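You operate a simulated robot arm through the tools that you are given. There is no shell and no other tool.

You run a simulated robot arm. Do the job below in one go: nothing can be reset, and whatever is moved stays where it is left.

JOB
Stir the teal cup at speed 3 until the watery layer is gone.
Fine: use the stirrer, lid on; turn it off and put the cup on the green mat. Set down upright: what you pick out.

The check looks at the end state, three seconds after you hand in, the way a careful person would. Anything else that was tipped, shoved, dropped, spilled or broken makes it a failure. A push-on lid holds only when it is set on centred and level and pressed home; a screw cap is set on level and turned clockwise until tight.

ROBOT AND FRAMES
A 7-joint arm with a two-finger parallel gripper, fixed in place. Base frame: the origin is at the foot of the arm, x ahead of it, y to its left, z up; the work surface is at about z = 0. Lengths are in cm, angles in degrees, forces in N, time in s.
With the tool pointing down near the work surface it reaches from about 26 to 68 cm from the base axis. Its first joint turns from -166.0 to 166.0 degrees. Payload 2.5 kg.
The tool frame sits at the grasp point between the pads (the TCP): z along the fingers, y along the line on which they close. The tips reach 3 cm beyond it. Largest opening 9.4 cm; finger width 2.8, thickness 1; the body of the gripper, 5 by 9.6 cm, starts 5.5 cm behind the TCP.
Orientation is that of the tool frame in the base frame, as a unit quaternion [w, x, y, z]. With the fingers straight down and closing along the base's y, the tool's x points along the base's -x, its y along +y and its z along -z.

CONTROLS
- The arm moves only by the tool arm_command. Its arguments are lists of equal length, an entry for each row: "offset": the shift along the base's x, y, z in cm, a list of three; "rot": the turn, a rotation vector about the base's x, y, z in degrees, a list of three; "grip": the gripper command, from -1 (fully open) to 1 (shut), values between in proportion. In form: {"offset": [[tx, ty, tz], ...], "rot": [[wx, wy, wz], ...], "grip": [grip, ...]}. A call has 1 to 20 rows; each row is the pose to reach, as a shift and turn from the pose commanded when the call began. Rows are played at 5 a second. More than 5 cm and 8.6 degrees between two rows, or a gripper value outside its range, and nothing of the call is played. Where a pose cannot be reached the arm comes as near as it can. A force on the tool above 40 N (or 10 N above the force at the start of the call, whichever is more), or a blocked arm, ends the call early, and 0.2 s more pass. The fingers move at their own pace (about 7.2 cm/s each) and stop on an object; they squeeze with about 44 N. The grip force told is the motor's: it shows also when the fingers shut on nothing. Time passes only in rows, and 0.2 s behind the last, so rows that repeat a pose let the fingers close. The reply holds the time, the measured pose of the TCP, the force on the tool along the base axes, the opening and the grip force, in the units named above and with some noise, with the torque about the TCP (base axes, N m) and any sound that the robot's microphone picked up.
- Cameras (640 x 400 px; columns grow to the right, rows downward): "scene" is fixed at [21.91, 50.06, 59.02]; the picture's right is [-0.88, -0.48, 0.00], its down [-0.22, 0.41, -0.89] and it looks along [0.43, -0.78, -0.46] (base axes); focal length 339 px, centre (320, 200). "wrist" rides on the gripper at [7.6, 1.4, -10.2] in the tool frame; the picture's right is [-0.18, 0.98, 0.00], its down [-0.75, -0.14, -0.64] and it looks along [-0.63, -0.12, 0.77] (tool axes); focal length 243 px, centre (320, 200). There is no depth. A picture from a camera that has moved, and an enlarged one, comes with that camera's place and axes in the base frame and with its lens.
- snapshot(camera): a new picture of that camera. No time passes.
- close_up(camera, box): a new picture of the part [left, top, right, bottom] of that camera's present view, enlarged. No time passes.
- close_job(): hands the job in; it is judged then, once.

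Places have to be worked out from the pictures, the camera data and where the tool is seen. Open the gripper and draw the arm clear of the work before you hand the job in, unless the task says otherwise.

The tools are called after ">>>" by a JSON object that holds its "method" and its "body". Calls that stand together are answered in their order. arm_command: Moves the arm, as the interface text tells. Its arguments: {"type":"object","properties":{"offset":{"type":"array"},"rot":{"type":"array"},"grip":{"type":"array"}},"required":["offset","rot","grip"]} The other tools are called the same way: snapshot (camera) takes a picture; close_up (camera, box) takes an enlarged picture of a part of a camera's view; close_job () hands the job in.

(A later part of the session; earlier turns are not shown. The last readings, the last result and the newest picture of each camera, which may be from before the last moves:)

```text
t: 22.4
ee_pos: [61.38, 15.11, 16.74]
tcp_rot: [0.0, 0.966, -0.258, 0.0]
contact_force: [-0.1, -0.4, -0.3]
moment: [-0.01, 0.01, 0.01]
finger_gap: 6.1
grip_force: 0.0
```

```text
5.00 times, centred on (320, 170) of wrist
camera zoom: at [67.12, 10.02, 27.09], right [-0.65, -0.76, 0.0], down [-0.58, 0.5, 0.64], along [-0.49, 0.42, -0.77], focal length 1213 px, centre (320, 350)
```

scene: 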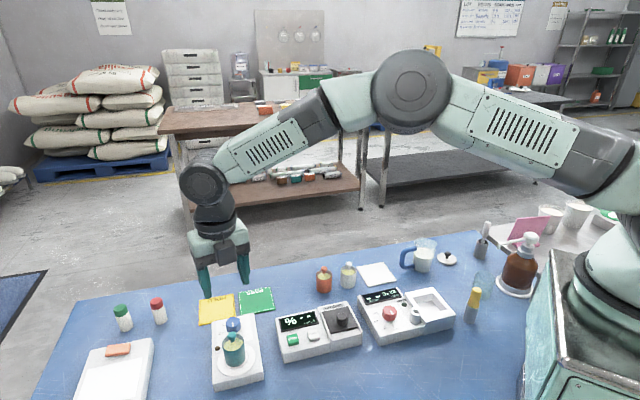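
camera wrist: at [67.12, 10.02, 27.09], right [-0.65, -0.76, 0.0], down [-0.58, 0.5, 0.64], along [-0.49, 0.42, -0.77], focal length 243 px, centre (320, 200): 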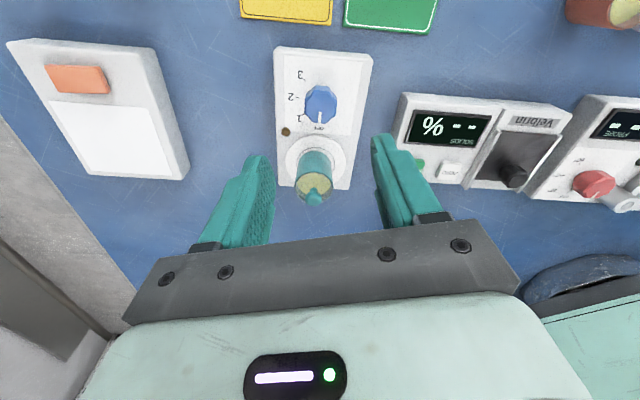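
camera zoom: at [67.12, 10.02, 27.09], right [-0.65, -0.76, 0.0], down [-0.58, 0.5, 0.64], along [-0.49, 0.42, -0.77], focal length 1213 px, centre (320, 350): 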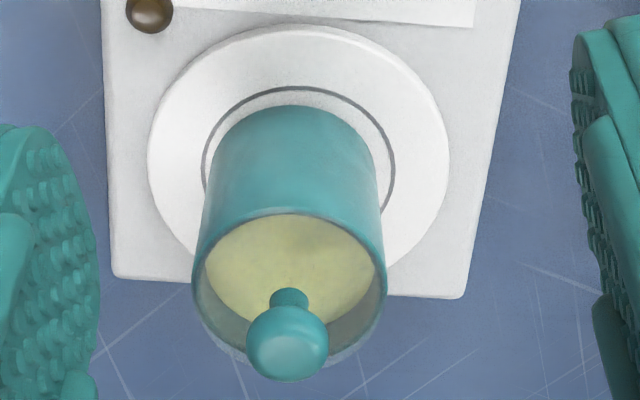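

The knob's axis is at about (61.3, 14.9), mark 3 lies 135° clockwise from OFF, and the fingers are centred over it. I descend around the knob, keeping the tips just above the stirrer's face.

>>> {"method": "arm_command", "body": {"offset": [[0.03, -0.12, -2.5], [0.03, -0.12, -5], [0.03, -0.12, -7.5], [0.03, -0.12, -9.5], [0.03, -0.12, -10.5], [0.03, -0.12, -10.9], [0.03, -0.12, -10.9]], "rot": [[0, 0, 0], [0, 0, 0], [0, 0, 0], [0, 0, 0], [0, 0, 0], [0, 0, 0], [0, 0, 0]], "grip": [-0.3, -0.3, -0.3, -0.3, -0.3, -0.3, -0.3]}}

>>> {"method": "snapshot", "body": {"camera": "wrist"}}

>>> {"method": "close_up", "body": {"camera": "scene", "box": [180, 280, 300, 400]}}

```text
t: 24.0
ee_pos: [61.51, 14.85, 5.86]
tcp_rot: [0.0, 0.966, -0.259, 0.0]
contact_force: [-0.6, 0.3, 0.2]
moment: [0.03, 0.06, 0.04]
finger_gap: 6.13
grip_force: 0.1
```

```text
taken
camera wrist: at [67.19, 9.81, 16.1], right [-0.65, -0.76, 0.0], down [-0.58, 0.5, 0.64], along [-0.49, 0.42, -0.77], focal length 243 px, centre (320, 200)
```

wrist: 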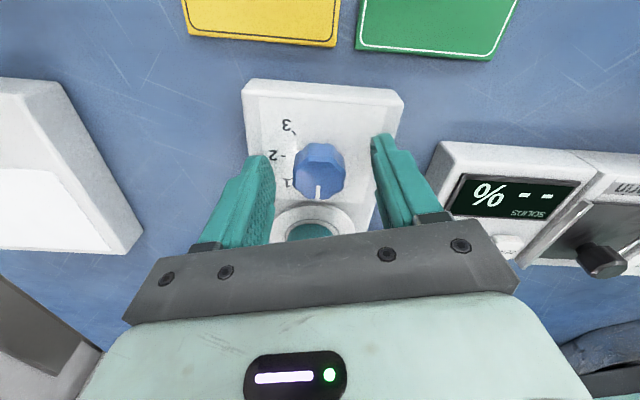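

```text
3.33 times, centred on (240, 340) of scene
camera zoom: at [21.91, 50.06, 59.02], right [-0.88, -0.48, 0.0], down [-0.22, 0.41, -0.89], along [0.43, -0.78, -0.46], focal length 1131 px, centre (587, -267)
```

zoom: 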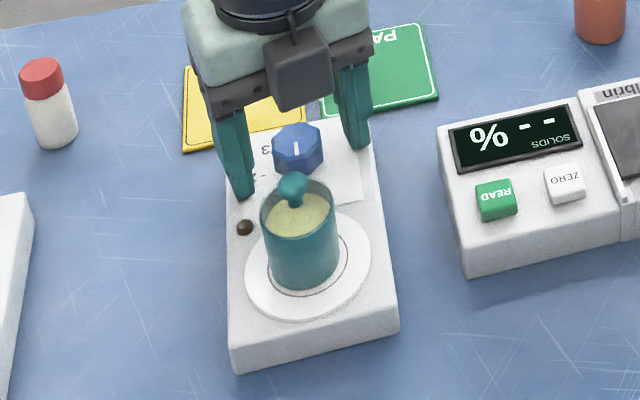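

The fingers straddle the knob with the cup well clear. I close on the knob.

>>> {"method": "arm_command", "body": {"offset": [[0, 0, 0], [0, 0, 0], [0, 0, 0], [0, 0, 0]], "rot": [[0, 0, 0], [0, 0, 0], [0, 0, 0], [0, 0, 0]], "grip": [0.1, 0.3, 1, 1]}}

>>> {"method": "snapshot", "body": {"camera": "wrist"}}

```text
t: 25.0
ee_pos: [61.38, 14.87, 5.93]
tcp_rot: [-0.001, 0.966, -0.259, 0.001]
contact_force: [9.4, 6.5, -6.5]
moment: [-0.02, -0.21, -0.09]
finger_gap: 2.93
grip_force: 44.9
```

```text
taken
camera wrist: at [67.21, 9.86, 16.14], right [-0.65, -0.76, 0.0], down [-0.58, 0.5, 0.64], along [-0.49, 0.42, -0.77], focal length 243 px, centre (320, 200)
```

wrist: 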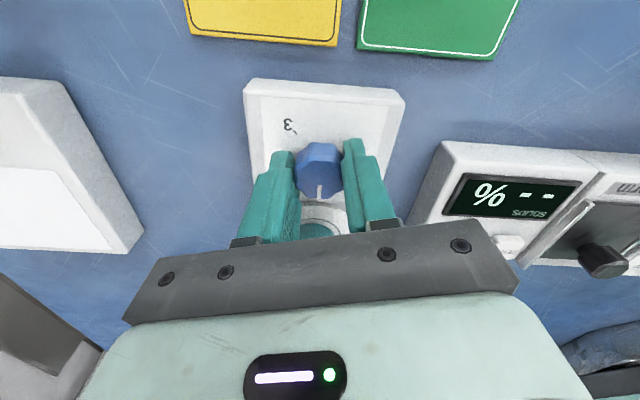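

The knob is gripped (gap 2.9 cm) with a small side load of about 11 N. I shift about a millimetre along it to relieve the load before turning.

>>> {"method": "arm_command", "body": {"offset": [[0.08, 0.06, -0.03], [0.08, 0.06, -0.03]], "rot": [[0, 0, 0], [0, 0, 0]], "grip": [1, 1]}}

```text
t: 25.6
ee_pos: [61.53, 14.98, 5.71]
tcp_rot: [0.0, 0.966, -0.259, -0.001]
contact_force: [-10.6, 1.6, 9.6]
moment: [-0.18, 0.0, -0.25]
finger_gap: 2.95
grip_force: 45.0
```

The shift overcorrected slightly, so I go back by about half.

>>> {"method": "arm_command", "body": {"offset": [[-0.04, 0.01, 0.02], [-0.04, 0.01, 0.02]], "rot": [[0, 0, 0], [0, 0, 0]], "grip": [1, 1]}}

```text
t: 26.2
ee_pos: [61.47, 14.99, 5.89]
tcp_rot: [-0.001, 0.966, -0.259, 0.0]
contact_force: [-5.3, 0.0, 6.8]
moment: [0.72, 0.87, -0.23]
finger_gap: 2.93
grip_force: 45.1
```

Loads are small enough. I begin turning the knob clockwise, first 24° as a test.

>>> {"method": "arm_command", "body": {"offset": [[-0.02, 0, 0.02], [-0.02, 0, 0.02], [-0.02, 0, 0.02], [-0.02, 0, 0.02]], "rot": [[0, 0, -8], [0, 0, -16], [0, 0, -24], [0, 0, -24]], "grip": [1, 1, 1, 1]}}

>>> {"method": "snapshot", "body": {"camera": "wrist"}}

>>> {"method": "close_up", "body": {"camera": "scene", "box": [190, 290, 290, 370]}}

```text
t: 27.2
ee_pos: [61.4, 14.92, 5.89]
tcp_rot: [0.002, 0.891, -0.455, 0.0]
contact_force: [2.5, -3.0, -8.1]
moment: [-0.26, -0.34, -0.03]
finger_gap: 2.92
grip_force: 44.5
```

```text
taken
camera wrist: at [64.63, 7.91, 16.15], right [-0.9, -0.43, 0.0], down [-0.33, 0.69, 0.64], along [-0.27, 0.58, -0.77], focal length 243 px, centre (320, 200)
```

wrist: 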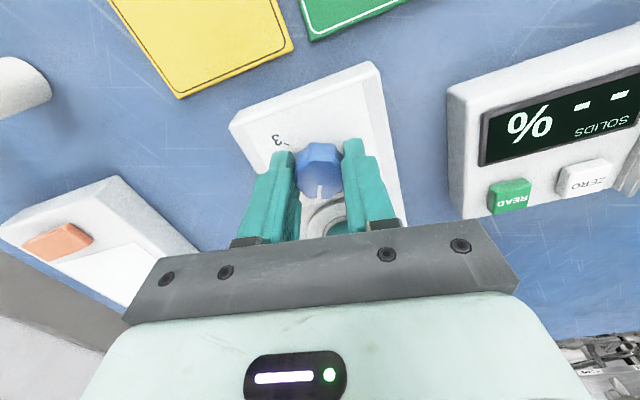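

```text
5.00 times, centred on (240, 330) of scene
camera zoom: at [21.91, 50.06, 59.02], right [-0.88, -0.48, 0.0], down [-0.22, 0.41, -0.89], along [0.43, -0.78, -0.46], focal length 1696 px, centre (720, -450)
```

zoom: 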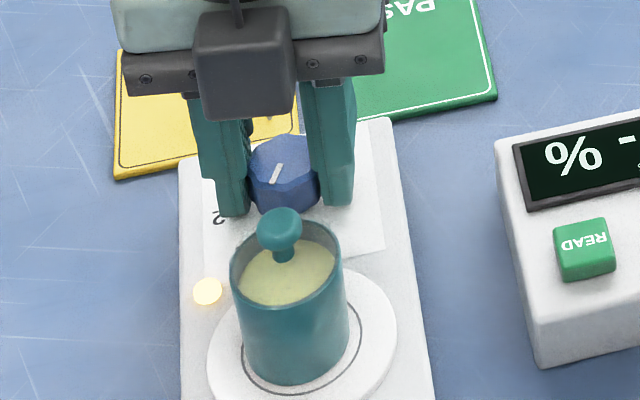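

The knob turns with the gripper and the stirrer's lamp is lit. I carry on clockwise the remaining 111° to mark 3.

>>> {"method": "arm_command", "body": {"offset": [[0, 0, 0], [0, 0, 0], [0, 0, 0], [0, 0, 0], [0, 0, 0], [0, 0, 0], [0, 0, 0], [0, 0, 0], [0, 0, 0], [0, 0, 0], [0, 0, 0], [0, 0, 0], [0, 0, 0], [0, 0, 0], [0, 0, 0]], "rot": [[0, 0, -8], [0, 0, -16], [0, 0, -24], [0, 0, -32], [0, 0, -40], [0, 0, -48], [0, 0, -56], [0, 0, -64], [0, 0, -72], [0, 0, -80], [0, 0, -88], [0, 0, -96], [0, 0, -104], [0, 0, -111], [0, 0, -111]], "grip": [1, 1, 1, 1, 1, 1, 1, 1, 1, 1, 1, 1, 1, 1, 1]}}

>>> {"method": "snapshot", "body": {"camera": "wrist"}}

>>> {"method": "close_up", "body": {"camera": "scene", "box": [190, 290, 290, 370]}}

```text
t: 30.4
ee_pos: [61.31, 14.98, 5.81]
tcp_rot: [-0.002, -0.13, 0.992, 0.0]
contact_force: [-26.6, -14.3, 8.2]
moment: [-0.13, -0.18, -0.05]
finger_gap: 2.94
grip_force: 44.5
```

```text
taken
camera wrist: at [53.6, 14.4, 16.16], right [-0.08, 1.0, 0.0], down [0.77, 0.06, 0.64], along [0.64, 0.05, -0.77], focal length 243 px, centre (320, 200)
```

wrist: 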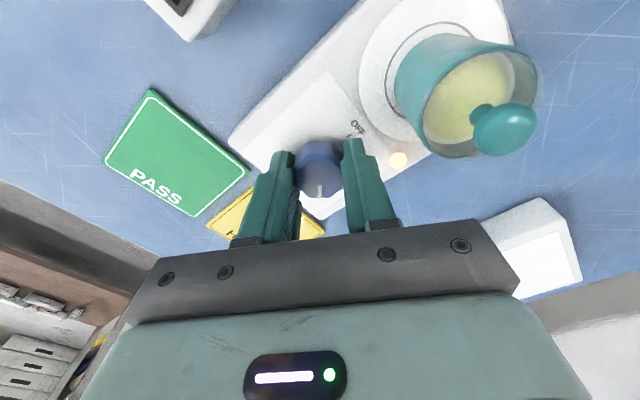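

```text
5.00 times, centred on (240, 330) of scene
camera zoom: at [21.91, 50.06, 59.02], right [-0.88, -0.48, 0.0], down [-0.22, 0.41, -0.89], along [0.43, -0.78, -0.46], focal length 1696 px, centre (720, -450)
```

zoom: 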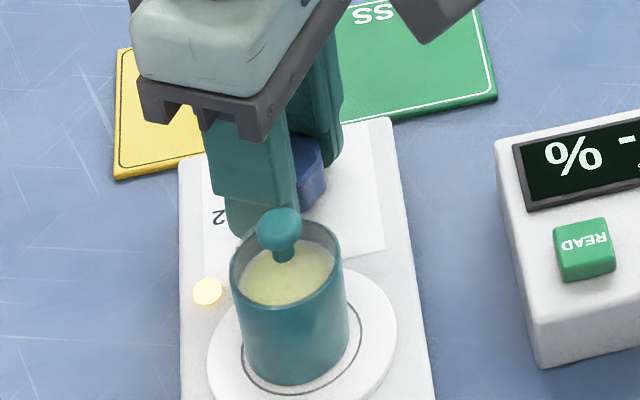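

The yaw reads 15°, exactly 135° from the start, and the lamp is lit. I ease the side load by moving a millimetre along it and zoom in to check the pointer and the cup's contents.

>>> {"method": "arm_command", "body": {"offset": [[-0.08, -0.04, 0.01], [-0.08, -0.04, 0.01]], "rot": [[0, 0, 0], [0, 0, 0]], "grip": [1, 1]}}

>>> {"method": "close_up", "body": {"camera": "wrist", "box": [260, 110, 380, 210]}}

>>> {"method": "close_up", "body": {"camera": "wrist", "box": [380, 10, 560, 170]}}

```text
t: 31.0
ee_pos: [61.49, 14.93, 5.77]
tcp_rot: [0.0, -0.131, 0.991, 0.0]
contact_force: [-9.2, -8.1, -0.8]
moment: [-0.48, 1.4, -0.01]
finger_gap: 2.93
grip_force: 44.8
```

```text
4.00 times, centred on (320, 160) of wrist
camera zoom: at [53.56, 14.37, 16.13], right [-0.08, 1.0, 0.0], down [0.77, 0.06, 0.64], along [0.64, 0.05, -0.77], focal length 970 px, centre (320, 360)
```

zoom: 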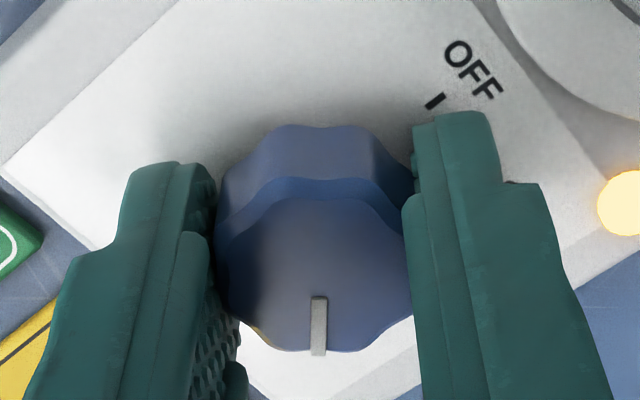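

```text
2.50 times, centred on (470, 90) of wrist
camera zoom: at [53.56, 14.37, 16.13], right [-0.08, 1.0, 0.0], down [0.77, 0.06, 0.64], along [0.64, 0.05, -0.77], focal length 606 px, centre (-55, 475)
```

zoom: 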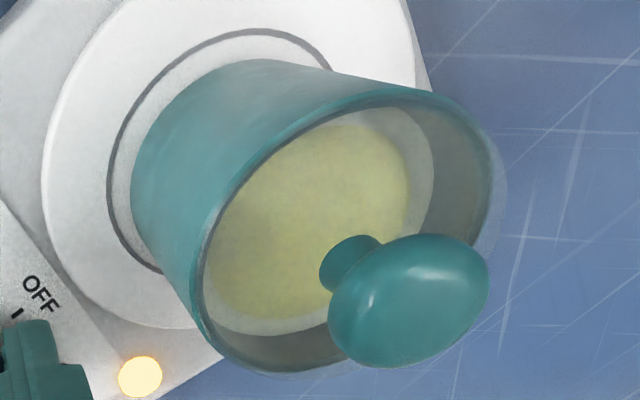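

The pointer is at mark 3, and in the cup a white ring shows around the shrinking yellow watery layer, so mixing has begun. I keep holding the knob and wait a few seconds.

>>> {"method": "arm_command", "body": {"offset": [[-0.03, -0.02, 0], [-0.03, -0.02, 0], [-0.03, -0.02, 0], [-0.03, -0.02, 0], [-0.03, -0.02, 0], [-0.03, -0.02, 0], [-0.03, -0.02, 0], [-0.03, -0.02, 0], [-0.03, -0.02, 0], [-0.03, -0.02, 0], [-0.03, -0.02, 0], [-0.03, -0.02, 0], [-0.03, -0.02, 0], [-0.03, -0.02, 0], [-0.03, -0.02, 0], [-0.03, -0.02, 0], [-0.03, -0.02, 0], [-0.03, -0.02, 0], [-0.03, -0.02, 0], [-0.03, -0.02, 0]], "rot": [[0, 0, -1.5], [0, 0, -1.5], [0, 0, -1.5], [0, 0, -1.5], [0, 0, -1.5], [0, 0, -1.5], [0, 0, -1.5], [0, 0, -1.5], [0, 0, -1.5], [0, 0, -1.5], [0, 0, -1.5], [0, 0, -1.5], [0, 0, -1.5], [0, 0, -1.5], [0, 0, -1.5], [0, 0, -1.5], [0, 0, -1.5], [0, 0, -1.5], [0, 0, -1.5], [0, 0, -1.5]], "grip": [1, 1, 1, 1, 1, 1, 1, 1, 1, 1, 1, 1, 1, 1, 1, 1, 1, 1, 1, 1]}}

>>> {"method": "close_up", "body": {"camera": "wrist", "box": [380, 10, 560, 170]}}

>>> {"method": "close_up", "body": {"camera": "scene", "box": [200, 310, 270, 380]}}

```text
t: 35.2
ee_pos: [61.4, 14.88, 5.89]
tcp_rot: [0.0, -0.118, 0.993, 0.0]
contact_force: [22.7, 3.8, -15.1]
moment: [0.01, -0.21, -0.03]
finger_gap: 2.93
grip_force: 44.7
```

```text
2.50 times, centred on (470, 90) of wrist
camera zoom: at [53.52, 14.57, 16.12], right [-0.05, 1.0, 0.0], down [0.76, 0.04, 0.64], along [0.64, 0.03, -0.77], focal length 606 px, centre (-55, 475)
```

zoom: 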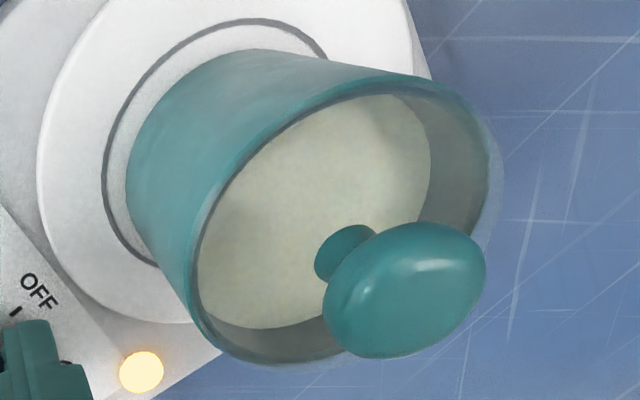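

```text
5.71 times, centred on (235, 345) of scene
camera zoom: at [21.91, 50.06, 59.02], right [-0.88, -0.48, 0.0], down [-0.22, 0.41, -0.89], along [0.43, -0.78, -0.46], focal length 1938 px, centre (806, -629)
```

zoom: 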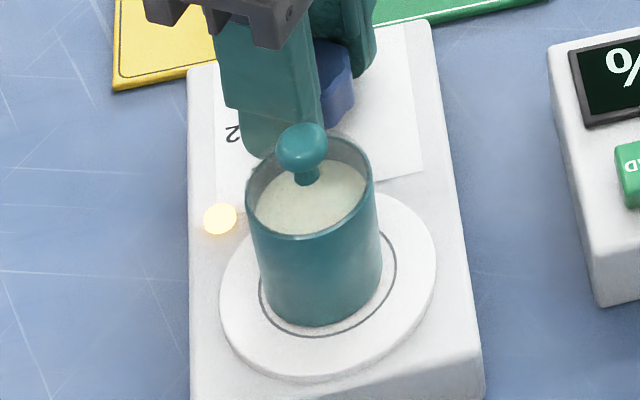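

The yellow layer looks gone and the surface is uniformly pale. I relieve the side load, let one short moment pass and compare the colour again.

>>> {"method": "arm_command", "body": {"offset": [[0.06, 0.01, -0.03], [0.06, 0.01, -0.03]], "rot": [[0, 0, 0], [0, 0, 0]], "grip": [1, 1]}}

>>> {"method": "close_up", "body": {"camera": "wrist", "box": [380, 10, 560, 170]}}

>>> {"method": "close_up", "body": {"camera": "scene", "box": [200, 310, 270, 380]}}

```text
t: 35.8
ee_pos: [61.32, 14.95, 5.97]
tcp_rot: [-0.001, -0.117, 0.993, 0.001]
contact_force: [8.8, -0.4, -5.5]
moment: [0.19, -1.27, 0.03]
finger_gap: 2.9
grip_force: 45.0
```

```text
2.50 times, centred on (470, 90) of wrist
camera zoom: at [53.54, 14.57, 16.13], right [-0.05, 1.0, 0.0], down [0.77, 0.04, 0.64], along [0.64, 0.03, -0.77], focal length 606 px, centre (-55, 475)
```

zoom: 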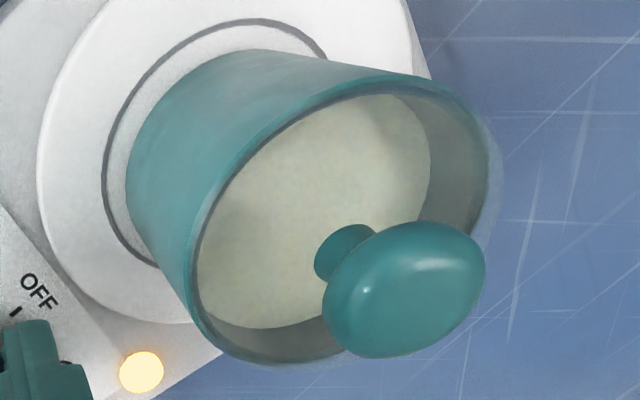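

```text
5.71 times, centred on (235, 345) of scene
camera zoom: at [21.91, 50.06, 59.02], right [-0.88, -0.48, 0.0], down [-0.22, 0.41, -0.89], along [0.43, -0.78, -0.46], focal length 1938 px, centre (806, -629)
```

zoom: 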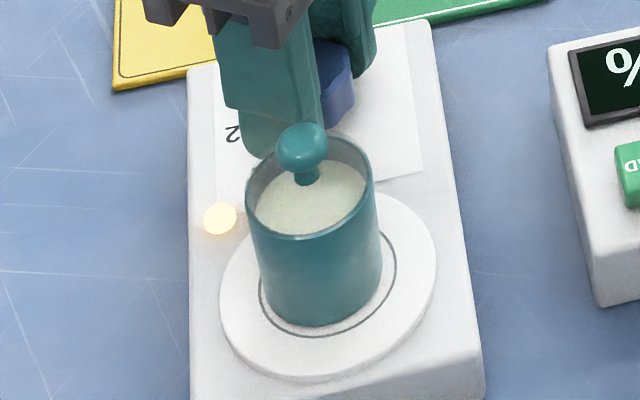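

The surface does not change any more and stays uniform: the watery layer is gone. I turn the knob back counterclockwise by 136.5° to OFF.

>>> {"method": "arm_command", "body": {"offset": [[0, 0, 0], [0, 0, 0], [0, 0, 0], [0, 0, 0], [0, 0, 0], [0, 0, 0], [0, 0, 0], [0, 0, 0], [0, 0, 0], [0, 0, 0], [0, 0, 0], [0, 0, 0], [0, 0, 0], [0, 0, 0], [0, 0, 0], [0, 0, 0], [0, 0, 0], [0, 0, 0]], "rot": [[0, 0, 8.3], [0, 0, 16.6], [0, 0, 24.9], [0, 0, 33.2], [0, 0, 41.5], [0, 0, 49.8], [0, 0, 58.1], [0, 0, 66.4], [0, 0, 74.7], [0, 0, 83], [0, 0, 91.3], [0, 0, 99.6], [0, 0, 107.9], [0, 0, 116.2], [0, 0, 124.5], [0, 0, 131], [0, 0, 136.5], [0, 0, 136.5]], "grip": [1, 1, 1, 1, 1, 1, 1, 1, 1, 1, 1, 1, 1, 1, 1, 1, 1, 1]}}

>>> {"method": "snapshot", "body": {"camera": "wrist"}}

>>> {"method": "close_up", "body": {"camera": "scene", "box": [190, 290, 290, 370]}}

```text
t: 39.6
ee_pos: [61.5, 14.91, 5.87]
tcp_rot: [0.0, 0.966, -0.259, 0.0]
contact_force: [13.2, 10.4, -6.7]
moment: [0.4, 0.07, -0.78]
finger_gap: 2.95
grip_force: 44.6
```

```text
taken
camera wrist: at [67.21, 9.87, 16.15], right [-0.65, -0.76, 0.0], down [-0.58, 0.5, 0.64], along [-0.49, 0.42, -0.77], focal length 243 px, centre (320, 200)
```

wrist: 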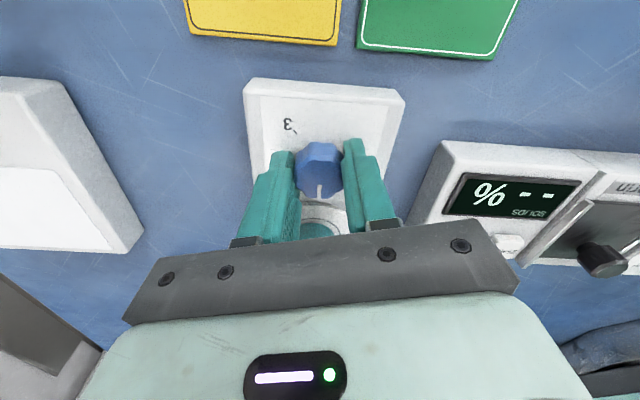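

```text
5.00 times, centred on (240, 330) of scene
camera zoom: at [21.91, 50.06, 59.02], right [-0.88, -0.48, 0.0], down [-0.22, 0.41, -0.89], along [0.43, -0.78, -0.46], focal length 1696 px, centre (720, -450)
```

zoom: 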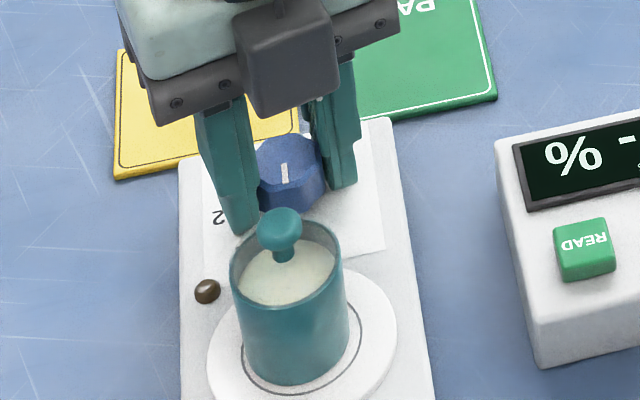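

The lamp is dark and the pointer is back at OFF, with the end stop felt as torque. I open the fingers, then rise straight up.

>>> {"method": "arm_command", "body": {"offset": [[0, 0, 0], [0, 0, 0], [0, 0, 0], [0, 0, 1.5], [0, 0, 5], [0, 0, 9], [0, 0, 13], [0, 0, 13]], "rot": [[0, 0, 0], [0, 0, 0], [0, 0, 0], [0, 0, 0], [0, 0, 0], [0, 0, 0], [0, 0, 0], [0, 0, 0]], "grip": [0.1, -0.2, -0.3, -0.3, -0.3, -0.3, -0.3, -0.3]}}

>>> {"method": "snapshot", "body": {"camera": "wrist"}}

>>> {"method": "close_up", "body": {"camera": "wrist", "box": [270, 60, 370, 220]}}

>>> {"method": "close_up", "body": {"camera": "scene", "box": [190, 290, 290, 370]}}

```text
t: 41.4
ee_pos: [61.4, 15.06, 19.03]
tcp_rot: [0.0, 0.966, -0.259, 0.0]
contact_force: [0.3, 0.1, -0.1]
moment: [0.03, -0.01, -0.01]
finger_gap: 6.09
grip_force: 0.1
```

```text
taken
camera wrist: at [67.21, 9.94, 29.21], right [-0.65, -0.76, 0.0], down [-0.58, 0.5, 0.64], along [-0.49, 0.42, -0.77], focal length 243 px, centre (320, 200)
```

wrist: 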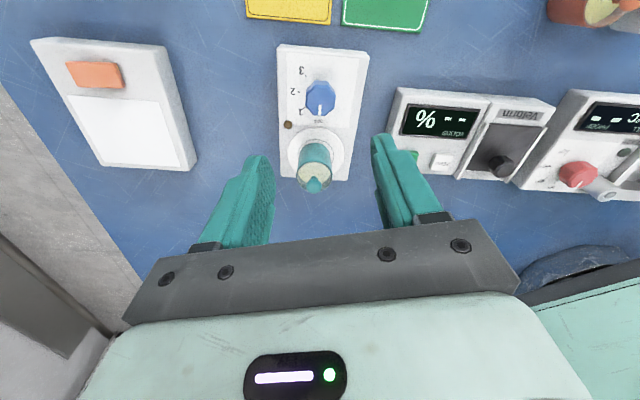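

```text
2.50 times, centred on (320, 140) of wrist
camera zoom: at [67.21, 9.94, 29.21], right [-0.65, -0.76, 0.0], down [-0.58, 0.5, 0.64], along [-0.49, 0.42, -0.77], focal length 606 px, centre (320, 350)
```

zoom: 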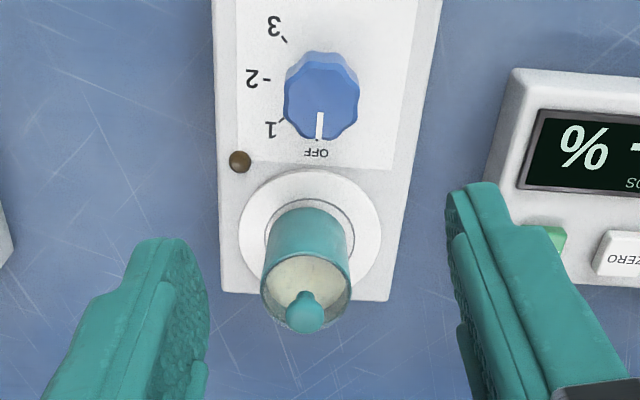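

```text
5.00 times, centred on (240, 330) of scene
camera zoom: at [21.91, 50.06, 59.02], right [-0.88, -0.48, 0.0], down [-0.22, 0.41, -0.89], along [0.43, -0.78, -0.46], focal length 1696 px, centre (720, -450)
```

zoom: 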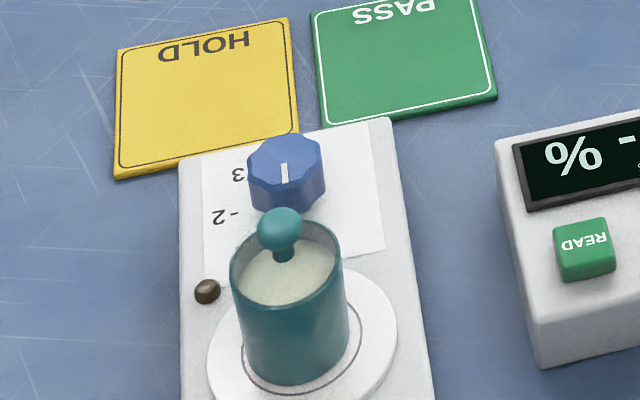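

The knob points to OFF, the lamp is dark, and the cup stands upright with its lid on. I go back above the cup with the yaw returned to 40°.

>>> {"method": "arm_command", "body": {"offset": [[-0.4, 0.4, 1], [-0.8, 0.8, 2], [-1.2, 1.2, 2], [-1.6, 1.6, 2], [-2.0, 2.0, 2], [-2.4, 2.4, 2], [-2.8, 2.8, 2], [-3.2, 3.2, 2], [-3.6, 3.6, 2], [-4.0, 4.0, 2], [-4.4, 4.4, 2], [-4.9, 4.8, 2], [-5.25, 5.1, 2], [-5.25, 5.1, 0], [-5.25, 5.1, -2], [-5.25, 5.1, -2]], "rot": [[0, 0, -8.5], [0, 0, -17], [0, 0, -25.5], [0, 0, -34], [0, 0, -42.5], [0, 0, -51], [0, 0, -59.5], [0, 0, -68], [0, 0, -76.5], [0, 0, -85], [0, 0, -93.5], [0, 0, -102], [0, 0, -110], [0, 0, -110], [0, 0, -110], [0, 0, -110]], "grip": [-0.3, -0.3, -0.3, -0.3, -0.3, -0.3, -0.3, -0.3, -0.3, -0.3, -0.3, -0.3, -0.3, -0.3, -0.3, -0.3]}}

>>> {"method": "snapshot", "body": {"camera": "wrist"}}

>>> {"method": "close_up", "body": {"camera": "wrist", "box": [260, 50, 380, 150]}}

```text
t: 44.8
ee_pos: [56.26, 20.22, 16.89]
tcp_rot: [0.0, -0.342, 0.94, 0.0]
contact_force: [0.0, -0.4, 0.7]
moment: [0.0, -0.04, 0.04]
finger_gap: 6.13
grip_force: 0.1
```

```text
taken
camera wrist: at [49.32, 16.4, 27.23], right [-0.49, 0.87, 0.0], down [0.67, 0.38, 0.64], along [0.56, 0.31, -0.77], focal length 243 px, centre (320, 200)
```

wrist: 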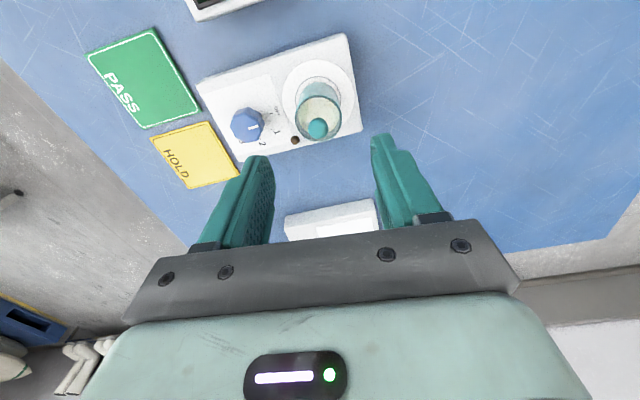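

```text
4.00 times, centred on (320, 100) of wrist
camera zoom: at [49.32, 16.4, 27.23], right [-0.49, 0.87, 0.0], down [0.67, 0.38, 0.64], along [0.56, 0.31, -0.77], focal length 970 px, centre (320, 600)
```

zoom: 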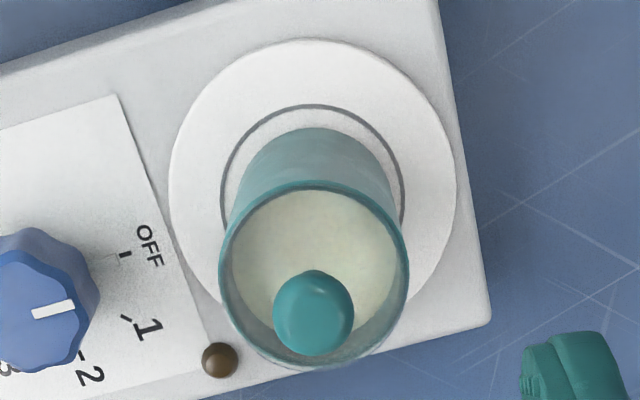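

The cup axis is at (56.1, 20.1); I correct by a millimetre and descend around it to the same grasp height as before.

>>> {"method": "arm_command", "body": {"offset": [[0.05, -0.1, -2.5], [0.05, -0.1, -5], [0.05, -0.1, -7.5], [0.05, -0.1, -9.2], [0.05, -0.1, -10.15], [0.05, -0.1, -10.15]], "rot": [[0, 0, 0], [0, 0, 0], [0, 0, 0], [0, 0, 0], [0, 0, 0], [0, 0, 0]], "grip": [-0.3, -0.3, -0.3, -0.3, -0.3, -0.3]}}

>>> {"method": "snapshot", "body": {"camera": "wrist"}}

```text
t: 46.2
ee_pos: [56.14, 19.92, 6.63]
tcp_rot: [0.0, -0.342, 0.94, 0.0]
contact_force: [0.2, -0.6, 0.0]
moment: [0.0, 0.0, -0.01]
finger_gap: 6.07
grip_force: 0.1
```

```text
taken
camera wrist: at [49.26, 16.13, 16.89], right [-0.49, 0.87, 0.0], down [0.67, 0.38, 0.64], along [0.56, 0.32, -0.77], focal length 243 px, centre (320, 200)
```

wrist: 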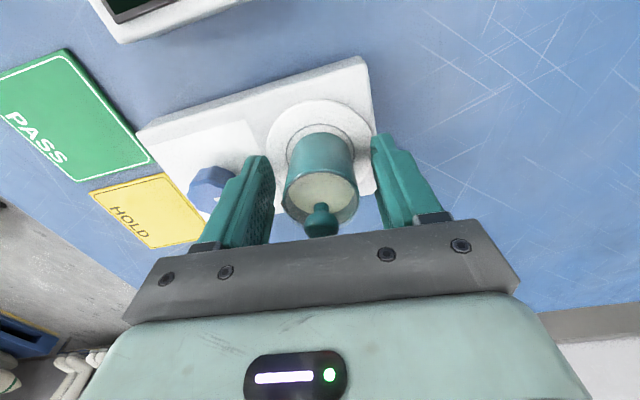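

The cup is centred between the fingers. I close on it and lift straight up.

>>> {"method": "arm_command", "body": {"offset": [[0, 0, 0], [0, 0, 0], [0, 0, 0], [0, 0, 0.4], [0, 0, 1.5], [0, 0, 4], [0, 0, 7], [0, 0, 9], [0, 0, 9]], "rot": [[0, 0, 0], [0, 0, 0], [0, 0, 0], [0, 0, 0], [0, 0, 0], [0, 0, 0], [0, 0, 0], [0, 0, 0], [0, 0, 0]], "grip": [0.1, 1, 1, 1, 1, 1, 1, 1, 1]}}

>>> {"method": "snapshot", "body": {"camera": "wrist"}}

>>> {"method": "close_up", "body": {"camera": "wrist", "box": [80, 20, 240, 140]}}

```text
t: 48.2
ee_pos: [56.2, 19.88, 15.95]
tcp_rot: [0.0, -0.342, 0.94, 0.0]
contact_force: [-0.2, -0.1, -0.3]
moment: [0.0, 0.0, 0.01]
finger_gap: 3.94
grip_force: 44.2
heard: snap
```

```text
taken
camera wrist: at [49.34, 16.17, 26.13], right [-0.49, 0.87, 0.0], down [0.67, 0.38, 0.64], along [0.56, 0.32, -0.77], focal length 243 px, centre (320, 200)
```

wrist: 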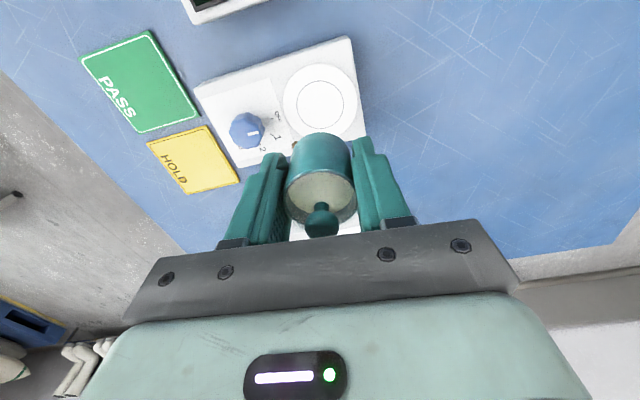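

```text
3.33 times, centred on (160, 80) of wrist
camera zoom: at [49.34, 16.17, 26.13], right [-0.49, 0.87, 0.0], down [0.67, 0.38, 0.64], along [0.56, 0.32, -0.77], focal length 809 px, centre (853, 600)
```

zoom: 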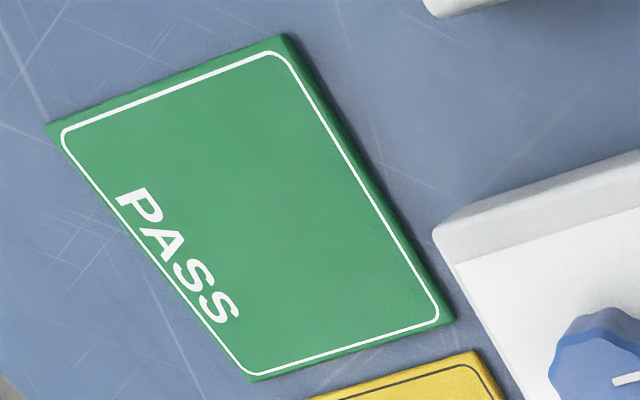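

I heard a snap while gripping and lifting, and the gap reads 3.94 rather than 3.84. I check the lid and the stirrer closely before doing anything else.

>>> {"method": "close_up", "body": {"camera": "wrist", "box": [270, 120, 370, 240]}}

>>> {"method": "close_up", "body": {"camera": "scene", "box": [180, 240, 300, 380]}}

>>> {"method": "close_up", "body": {"camera": "wrist", "box": [190, 30, 370, 170]}}

```text
3.33 times, centred on (320, 180) of wrist
camera zoom: at [49.34, 16.17, 26.13], right [-0.49, 0.87, 0.0], down [0.67, 0.38, 0.64], along [0.56, 0.32, -0.77], focal length 809 px, centre (320, 267)
```

zoom: 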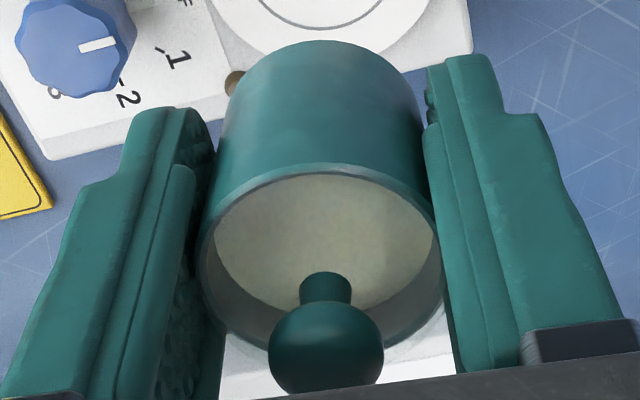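

```text
2.86 times, centred on (240, 310) of scene
camera zoom: at [21.91, 50.06, 59.02], right [-0.88, -0.48, 0.0], down [-0.22, 0.41, -0.89], along [0.43, -0.78, -0.46], focal length 969 px, centre (549, -114)
```

zoom: 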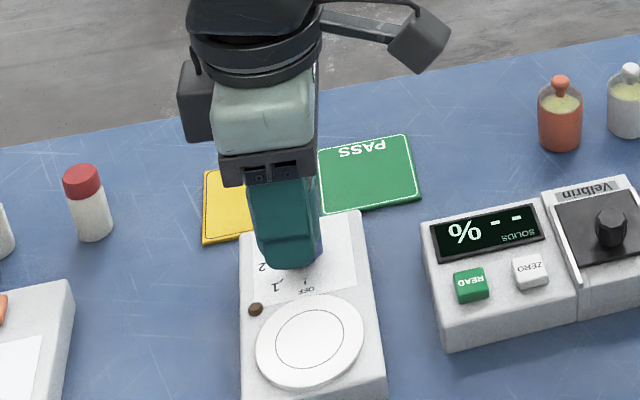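

```text
2.86 times, centred on (280, 100) of wrist
camera zoom: at [49.34, 16.17, 26.13], right [-0.49, 0.87, 0.0], down [0.67, 0.38, 0.64], along [0.56, 0.32, -0.77], focal length 693 px, centre (434, 486)
```

zoom: 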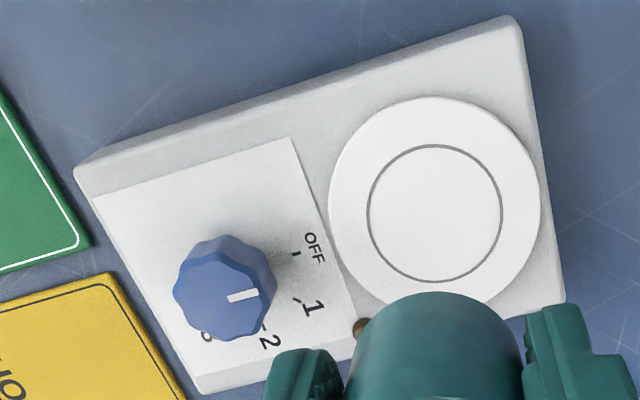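

The knob, stirrer and other objects look undisturbed, and the lid still seems to be on. To be sure, I zoom in more and then turn the gripper so the scene camera can see the cup between the fingers.

>>> {"method": "close_up", "body": {"camera": "wrist", "box": [285, 160, 357, 240]}}

>>> {"method": "arm_command", "body": {"offset": [[0, 0, 0.5], [0, 0, 1], [0, 0, 1], [0, 0, 1], [0, 0, 1], [0, 0, 1], [0, 0, 1], [0, 0, 1], [0, 0, 1], [0, 0, 1], [0, 0, 1]], "rot": [[0, 0, -8], [0, 0, -16], [0, 0, -24], [0, 0, -32], [0, 0, -40], [0, 0, -48], [0, 0, -56], [0, 0, -64], [0, 0, -72], [0, 0, -80], [0, 0, -80]], "grip": [1, 1, 1, 1, 1, 1, 1, 1, 1, 1, 1]}}

>>> {"method": "snapshot", "body": {"camera": "scene"}}

>>> {"method": "close_up", "body": {"camera": "scene", "box": [190, 240, 290, 340]}}

>>> {"method": "snapshot", "body": {"camera": "wrist"}}

```text
5.00 times, centred on (321, 200) of wrist
camera zoom: at [49.34, 16.17, 26.13], right [-0.49, 0.87, 0.0], down [0.67, 0.38, 0.64], along [0.56, 0.32, -0.77], focal length 1213 px, centre (315, 200)
```

zoom: 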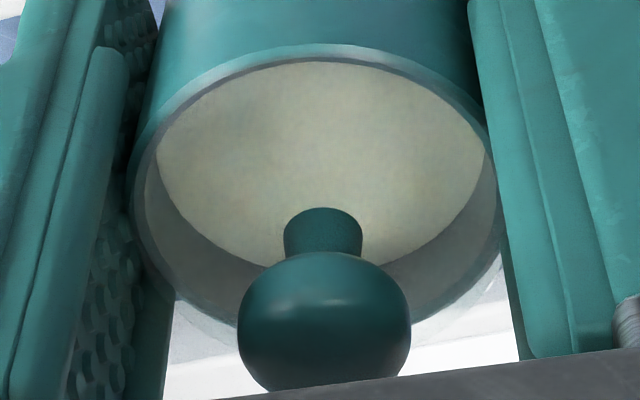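

```text
t: 50.6
ee_pos: [56.07, 19.92, 16.78]
tcp_rot: [0.0, 0.343, 0.939, -0.001]
contact_force: [-0.8, -0.2, 0.2]
moment: [-0.01, 0.03, -0.02]
finger_gap: 3.9
grip_force: 44.6
```

```text
taken
```

scene: 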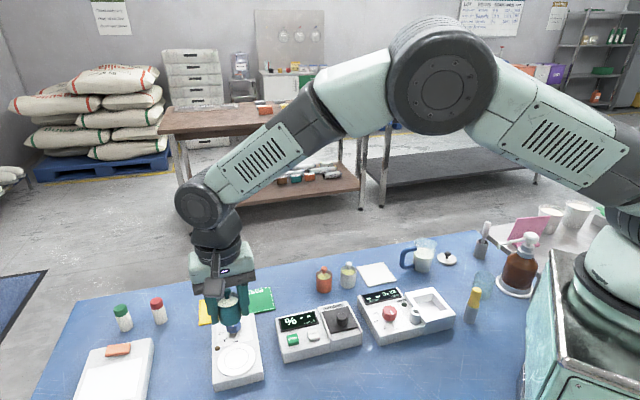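

```text
4.00 times, centred on (240, 290) of scene
camera zoom: at [21.91, 50.06, 59.02], right [-0.88, -0.48, 0.0], down [-0.22, 0.41, -0.89], along [0.43, -0.78, -0.46], focal length 1357 px, centre (640, -160)
```

zoom: 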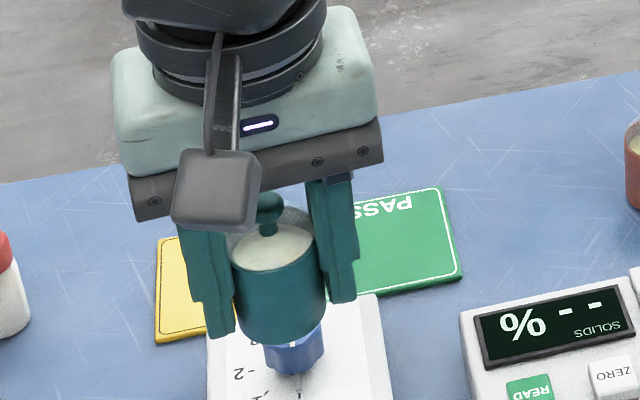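

```text
taken
camera wrist: at [51.13, 25.92, 26.98], right [0.77, 0.63, 0.0], down [0.49, -0.59, 0.64], along [0.41, -0.5, -0.77], focal length 243 px, centre (320, 200)
```

wrist: 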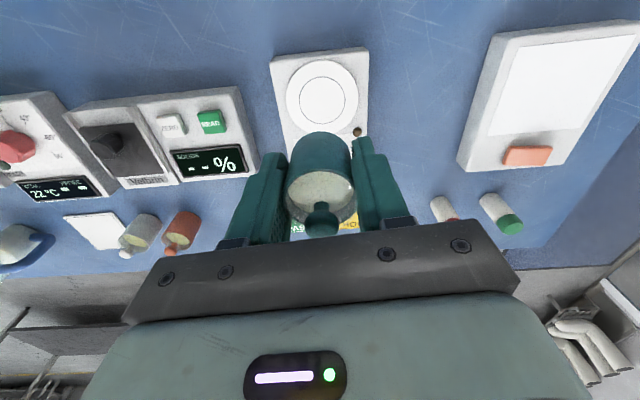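

>>> {"method": "close_up", "body": {"camera": "scene", "box": [215, 280, 255, 330]}}

>>> {"method": "close_up", "body": {"camera": "scene", "box": [205, 300, 265, 390]}}

>>> {"method": "close_up", "body": {"camera": "wrist", "box": [280, 120, 360, 240]}}

```text
8.00 times, centred on (235, 305) of scene
camera zoom: at [21.91, 50.06, 59.02], right [-0.88, -0.48, 0.0], down [-0.22, 0.41, -0.89], along [0.43, -0.78, -0.46], focal length 2714 px, centre (1000, -640)
```

zoom: 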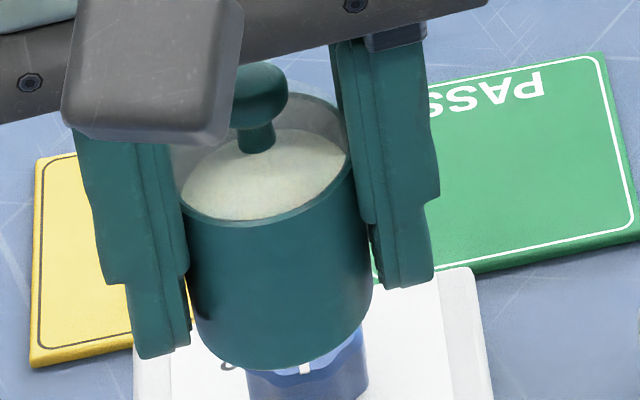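

```text
4.44 times, centred on (235, 345) of scene
camera zoom: at [21.91, 50.06, 59.02], right [-0.88, -0.48, 0.0], down [-0.22, 0.41, -0.89], along [0.43, -0.78, -0.46], focal length 1508 px, centre (698, -444)
```

zoom: 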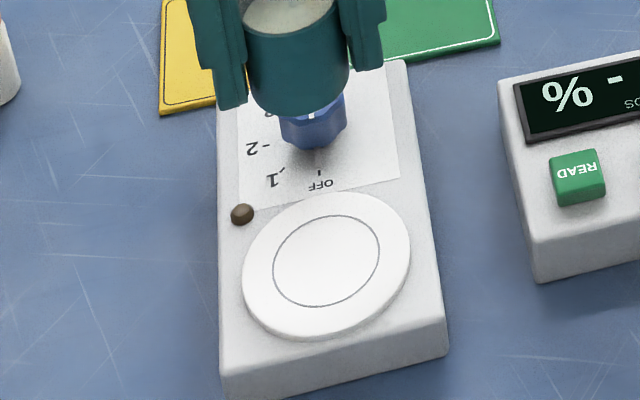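

```text
3.33 times, centred on (320, 180) of wrist
camera zoom: at [51.13, 25.92, 26.98], right [0.77, 0.63, 0.0], down [0.49, -0.59, 0.64], along [0.41, -0.5, -0.77], focal length 809 px, centre (320, 267)
```

zoom: 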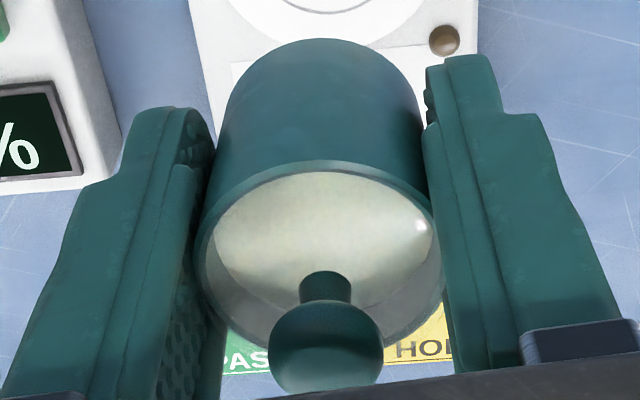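

The lid still sits at its normal height on the rim, though it may be shifted by about a millimetre, so I will check it after setting down. The green mat's centre is at about (64.2, 4.35); I carry the cup there at height.

>>> {"method": "arm_command", "body": {"offset": [[0.7, -1.4, 0], [2.1, -4, 0], [3.6, -7, 0], [5.1, -10, 0], [6.5, -12.8, 0], [7.5, -14.6, 0], [7.98, -15.45, 0], [7.98, -15.45, 0]], "rot": [[0, 0, 0], [0, 0, 0], [0, 0, 0], [0, 0, 0], [0, 0, 0], [0, 0, 0], [0, 0, 0], [0, 0, 0]], "grip": [1, 1, 1, 1, 1, 1, 1, 1]}}

>>> {"method": "snapshot", "body": {"camera": "wrist"}}

>>> {"method": "close_up", "body": {"camera": "scene", "box": [220, 210, 300, 330]}}

```text
t: 52.4
ee_pos: [64.28, 4.6, 16.68]
tcp_rot: [0.0, 0.343, 0.939, 0.001]
contact_force: [-0.1, -0.8, -1.2]
moment: [0.01, 0.01, 0.02]
finger_gap: 3.9
grip_force: 43.9
```

```text
taken
camera wrist: at [59.2, 10.52, 26.89], right [0.77, 0.63, 0.0], down [0.49, -0.59, 0.64], along [0.41, -0.5, -0.77], focal length 243 px, centre (320, 200)
```

wrist: 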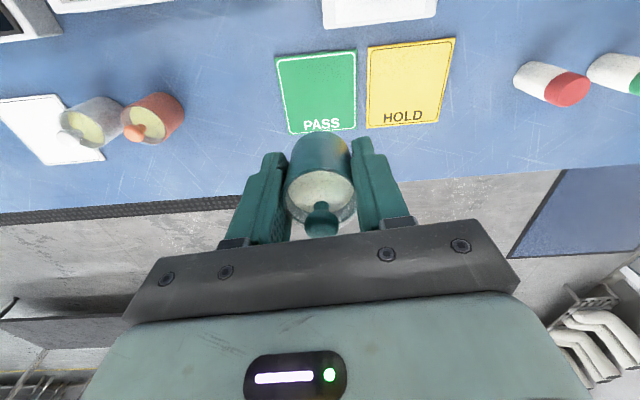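

```text
3.33 times, centred on (260, 270) of scene
camera zoom: at [21.91, 50.06, 59.02], right [-0.88, -0.48, 0.0], down [-0.22, 0.41, -0.89], along [0.43, -0.78, -0.46], focal length 1131 px, centre (520, -33)
```

zoom: 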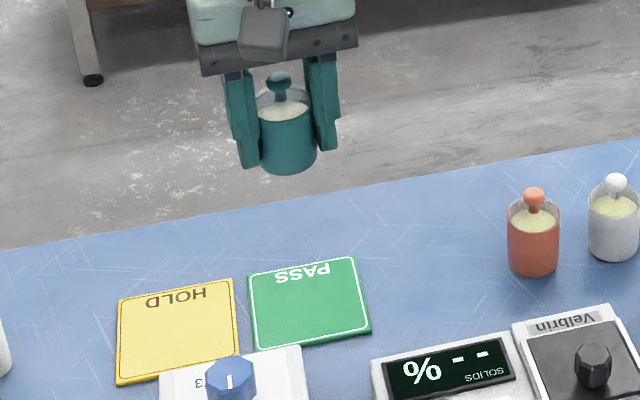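

The mat's centre is confirmed at about (64.25, 4.25). I lower the cup to just above the mat.

>>> {"method": "arm_command", "body": {"offset": [[-0.02, -0.15, -1], [-0.02, -0.15, -4], [-0.02, -0.15, -7], [-0.02, -0.15, -9.5], [-0.02, -0.15, -11.2], [-0.02, -0.15, -12], [-0.02, -0.15, -12]], "rot": [[0, 0, 0], [0, 0, 0], [0, 0, 0], [0, 0, 0], [0, 0, 0], [0, 0, 0], [0, 0, 0]], "grip": [1, 1, 1, 1, 1, 1, 1]}}

>>> {"method": "snapshot", "body": {"camera": "wrist"}}

>>> {"method": "close_up", "body": {"camera": "scene", "box": [210, 230, 300, 330]}}

```text
t: 54.0
ee_pos: [64.13, 4.32, 4.52]
tcp_rot: [0.0, 0.343, 0.939, 0.0]
contact_force: [-0.4, -1.1, -1.4]
moment: [0.0, -0.02, 0.03]
finger_gap: 3.87
grip_force: 44.4
```

```text
taken
camera wrist: at [59.09, 10.34, 14.88], right [0.77, 0.63, 0.0], down [0.49, -0.59, 0.64], along [0.41, -0.5, -0.77], focal length 243 px, centre (320, 200)
```

wrist: 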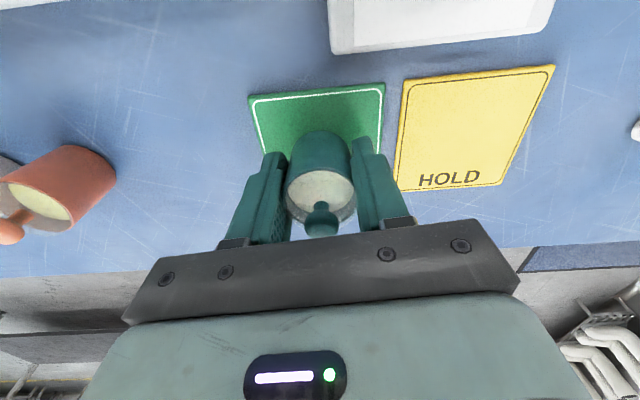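

```text
4.00 times, centred on (255, 280) of scene
camera zoom: at [21.91, 50.06, 59.02], right [-0.88, -0.48, 0.0], down [-0.22, 0.41, -0.89], along [0.43, -0.78, -0.46], focal length 1357 px, centre (580, -120)
```

zoom: 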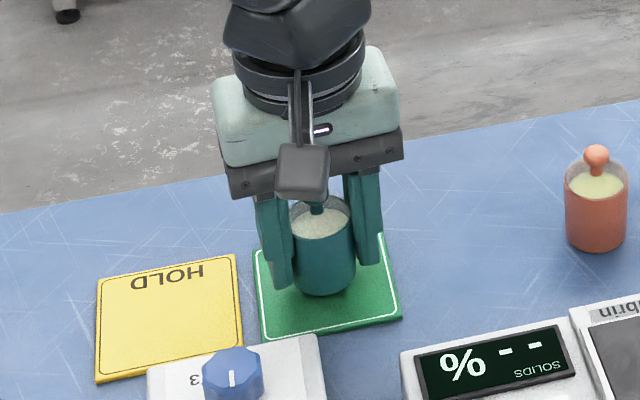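

The cup hovers above the mat's centre. I lower it in small steps until it touches.

>>> {"method": "arm_command", "body": {"offset": [[0, 0, -0.2], [0, 0, -0.35], [0, 0, -0.45], [0, 0, -0.52], [0, 0, -0.52]], "rot": [[0, 0, 0], [0, 0, 0], [0, 0, 0], [0, 0, 0], [0, 0, 0]], "grip": [1, 1, 1, 1, 1]}}

```text
t: 55.2
ee_pos: [64.01, 4.45, 4.21]
tcp_rot: [0.0, 0.342, 0.94, -0.001]
contact_force: [0.1, 0.5, -0.5]
moment: [0.01, 0.0, 0.02]
finger_gap: 3.87
grip_force: 44.0
```

No contact yet at z≈4.2; I continue in finer steps.

>>> {"method": "arm_command", "body": {"offset": [[0, 0, -0.06], [0, 0, -0.12], [0, 0, -0.18], [0, 0, -0.18]], "rot": [[0, 0, 0], [0, 0, 0], [0, 0, 0], [0, 0, 0]], "grip": [1, 1, 1, 1]}}

>>> {"method": "close_up", "body": {"camera": "wrist", "box": [260, 80, 390, 180]}}

```text
t: 56.2
ee_pos: [64.19, 4.16, 4.03]
tcp_rot: [0.0, 0.342, 0.94, 0.0]
contact_force: [-1.7, 0.0, 1.9]
moment: [-0.01, 0.05, 0.03]
finger_gap: 3.91
grip_force: 44.1
```

```text
4.00 times, centred on (325, 130) of wrist
camera zoom: at [59.1, 10.29, 14.3], right [0.77, 0.63, 0.0], down [0.49, -0.59, 0.64], along [0.41, -0.5, -0.77], focal length 970 px, centre (300, 480)
```

zoom: 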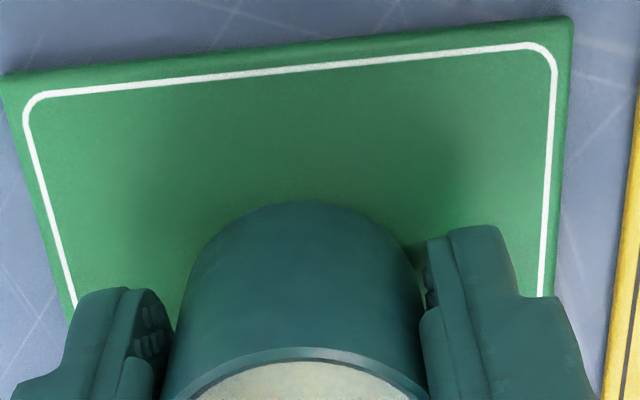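

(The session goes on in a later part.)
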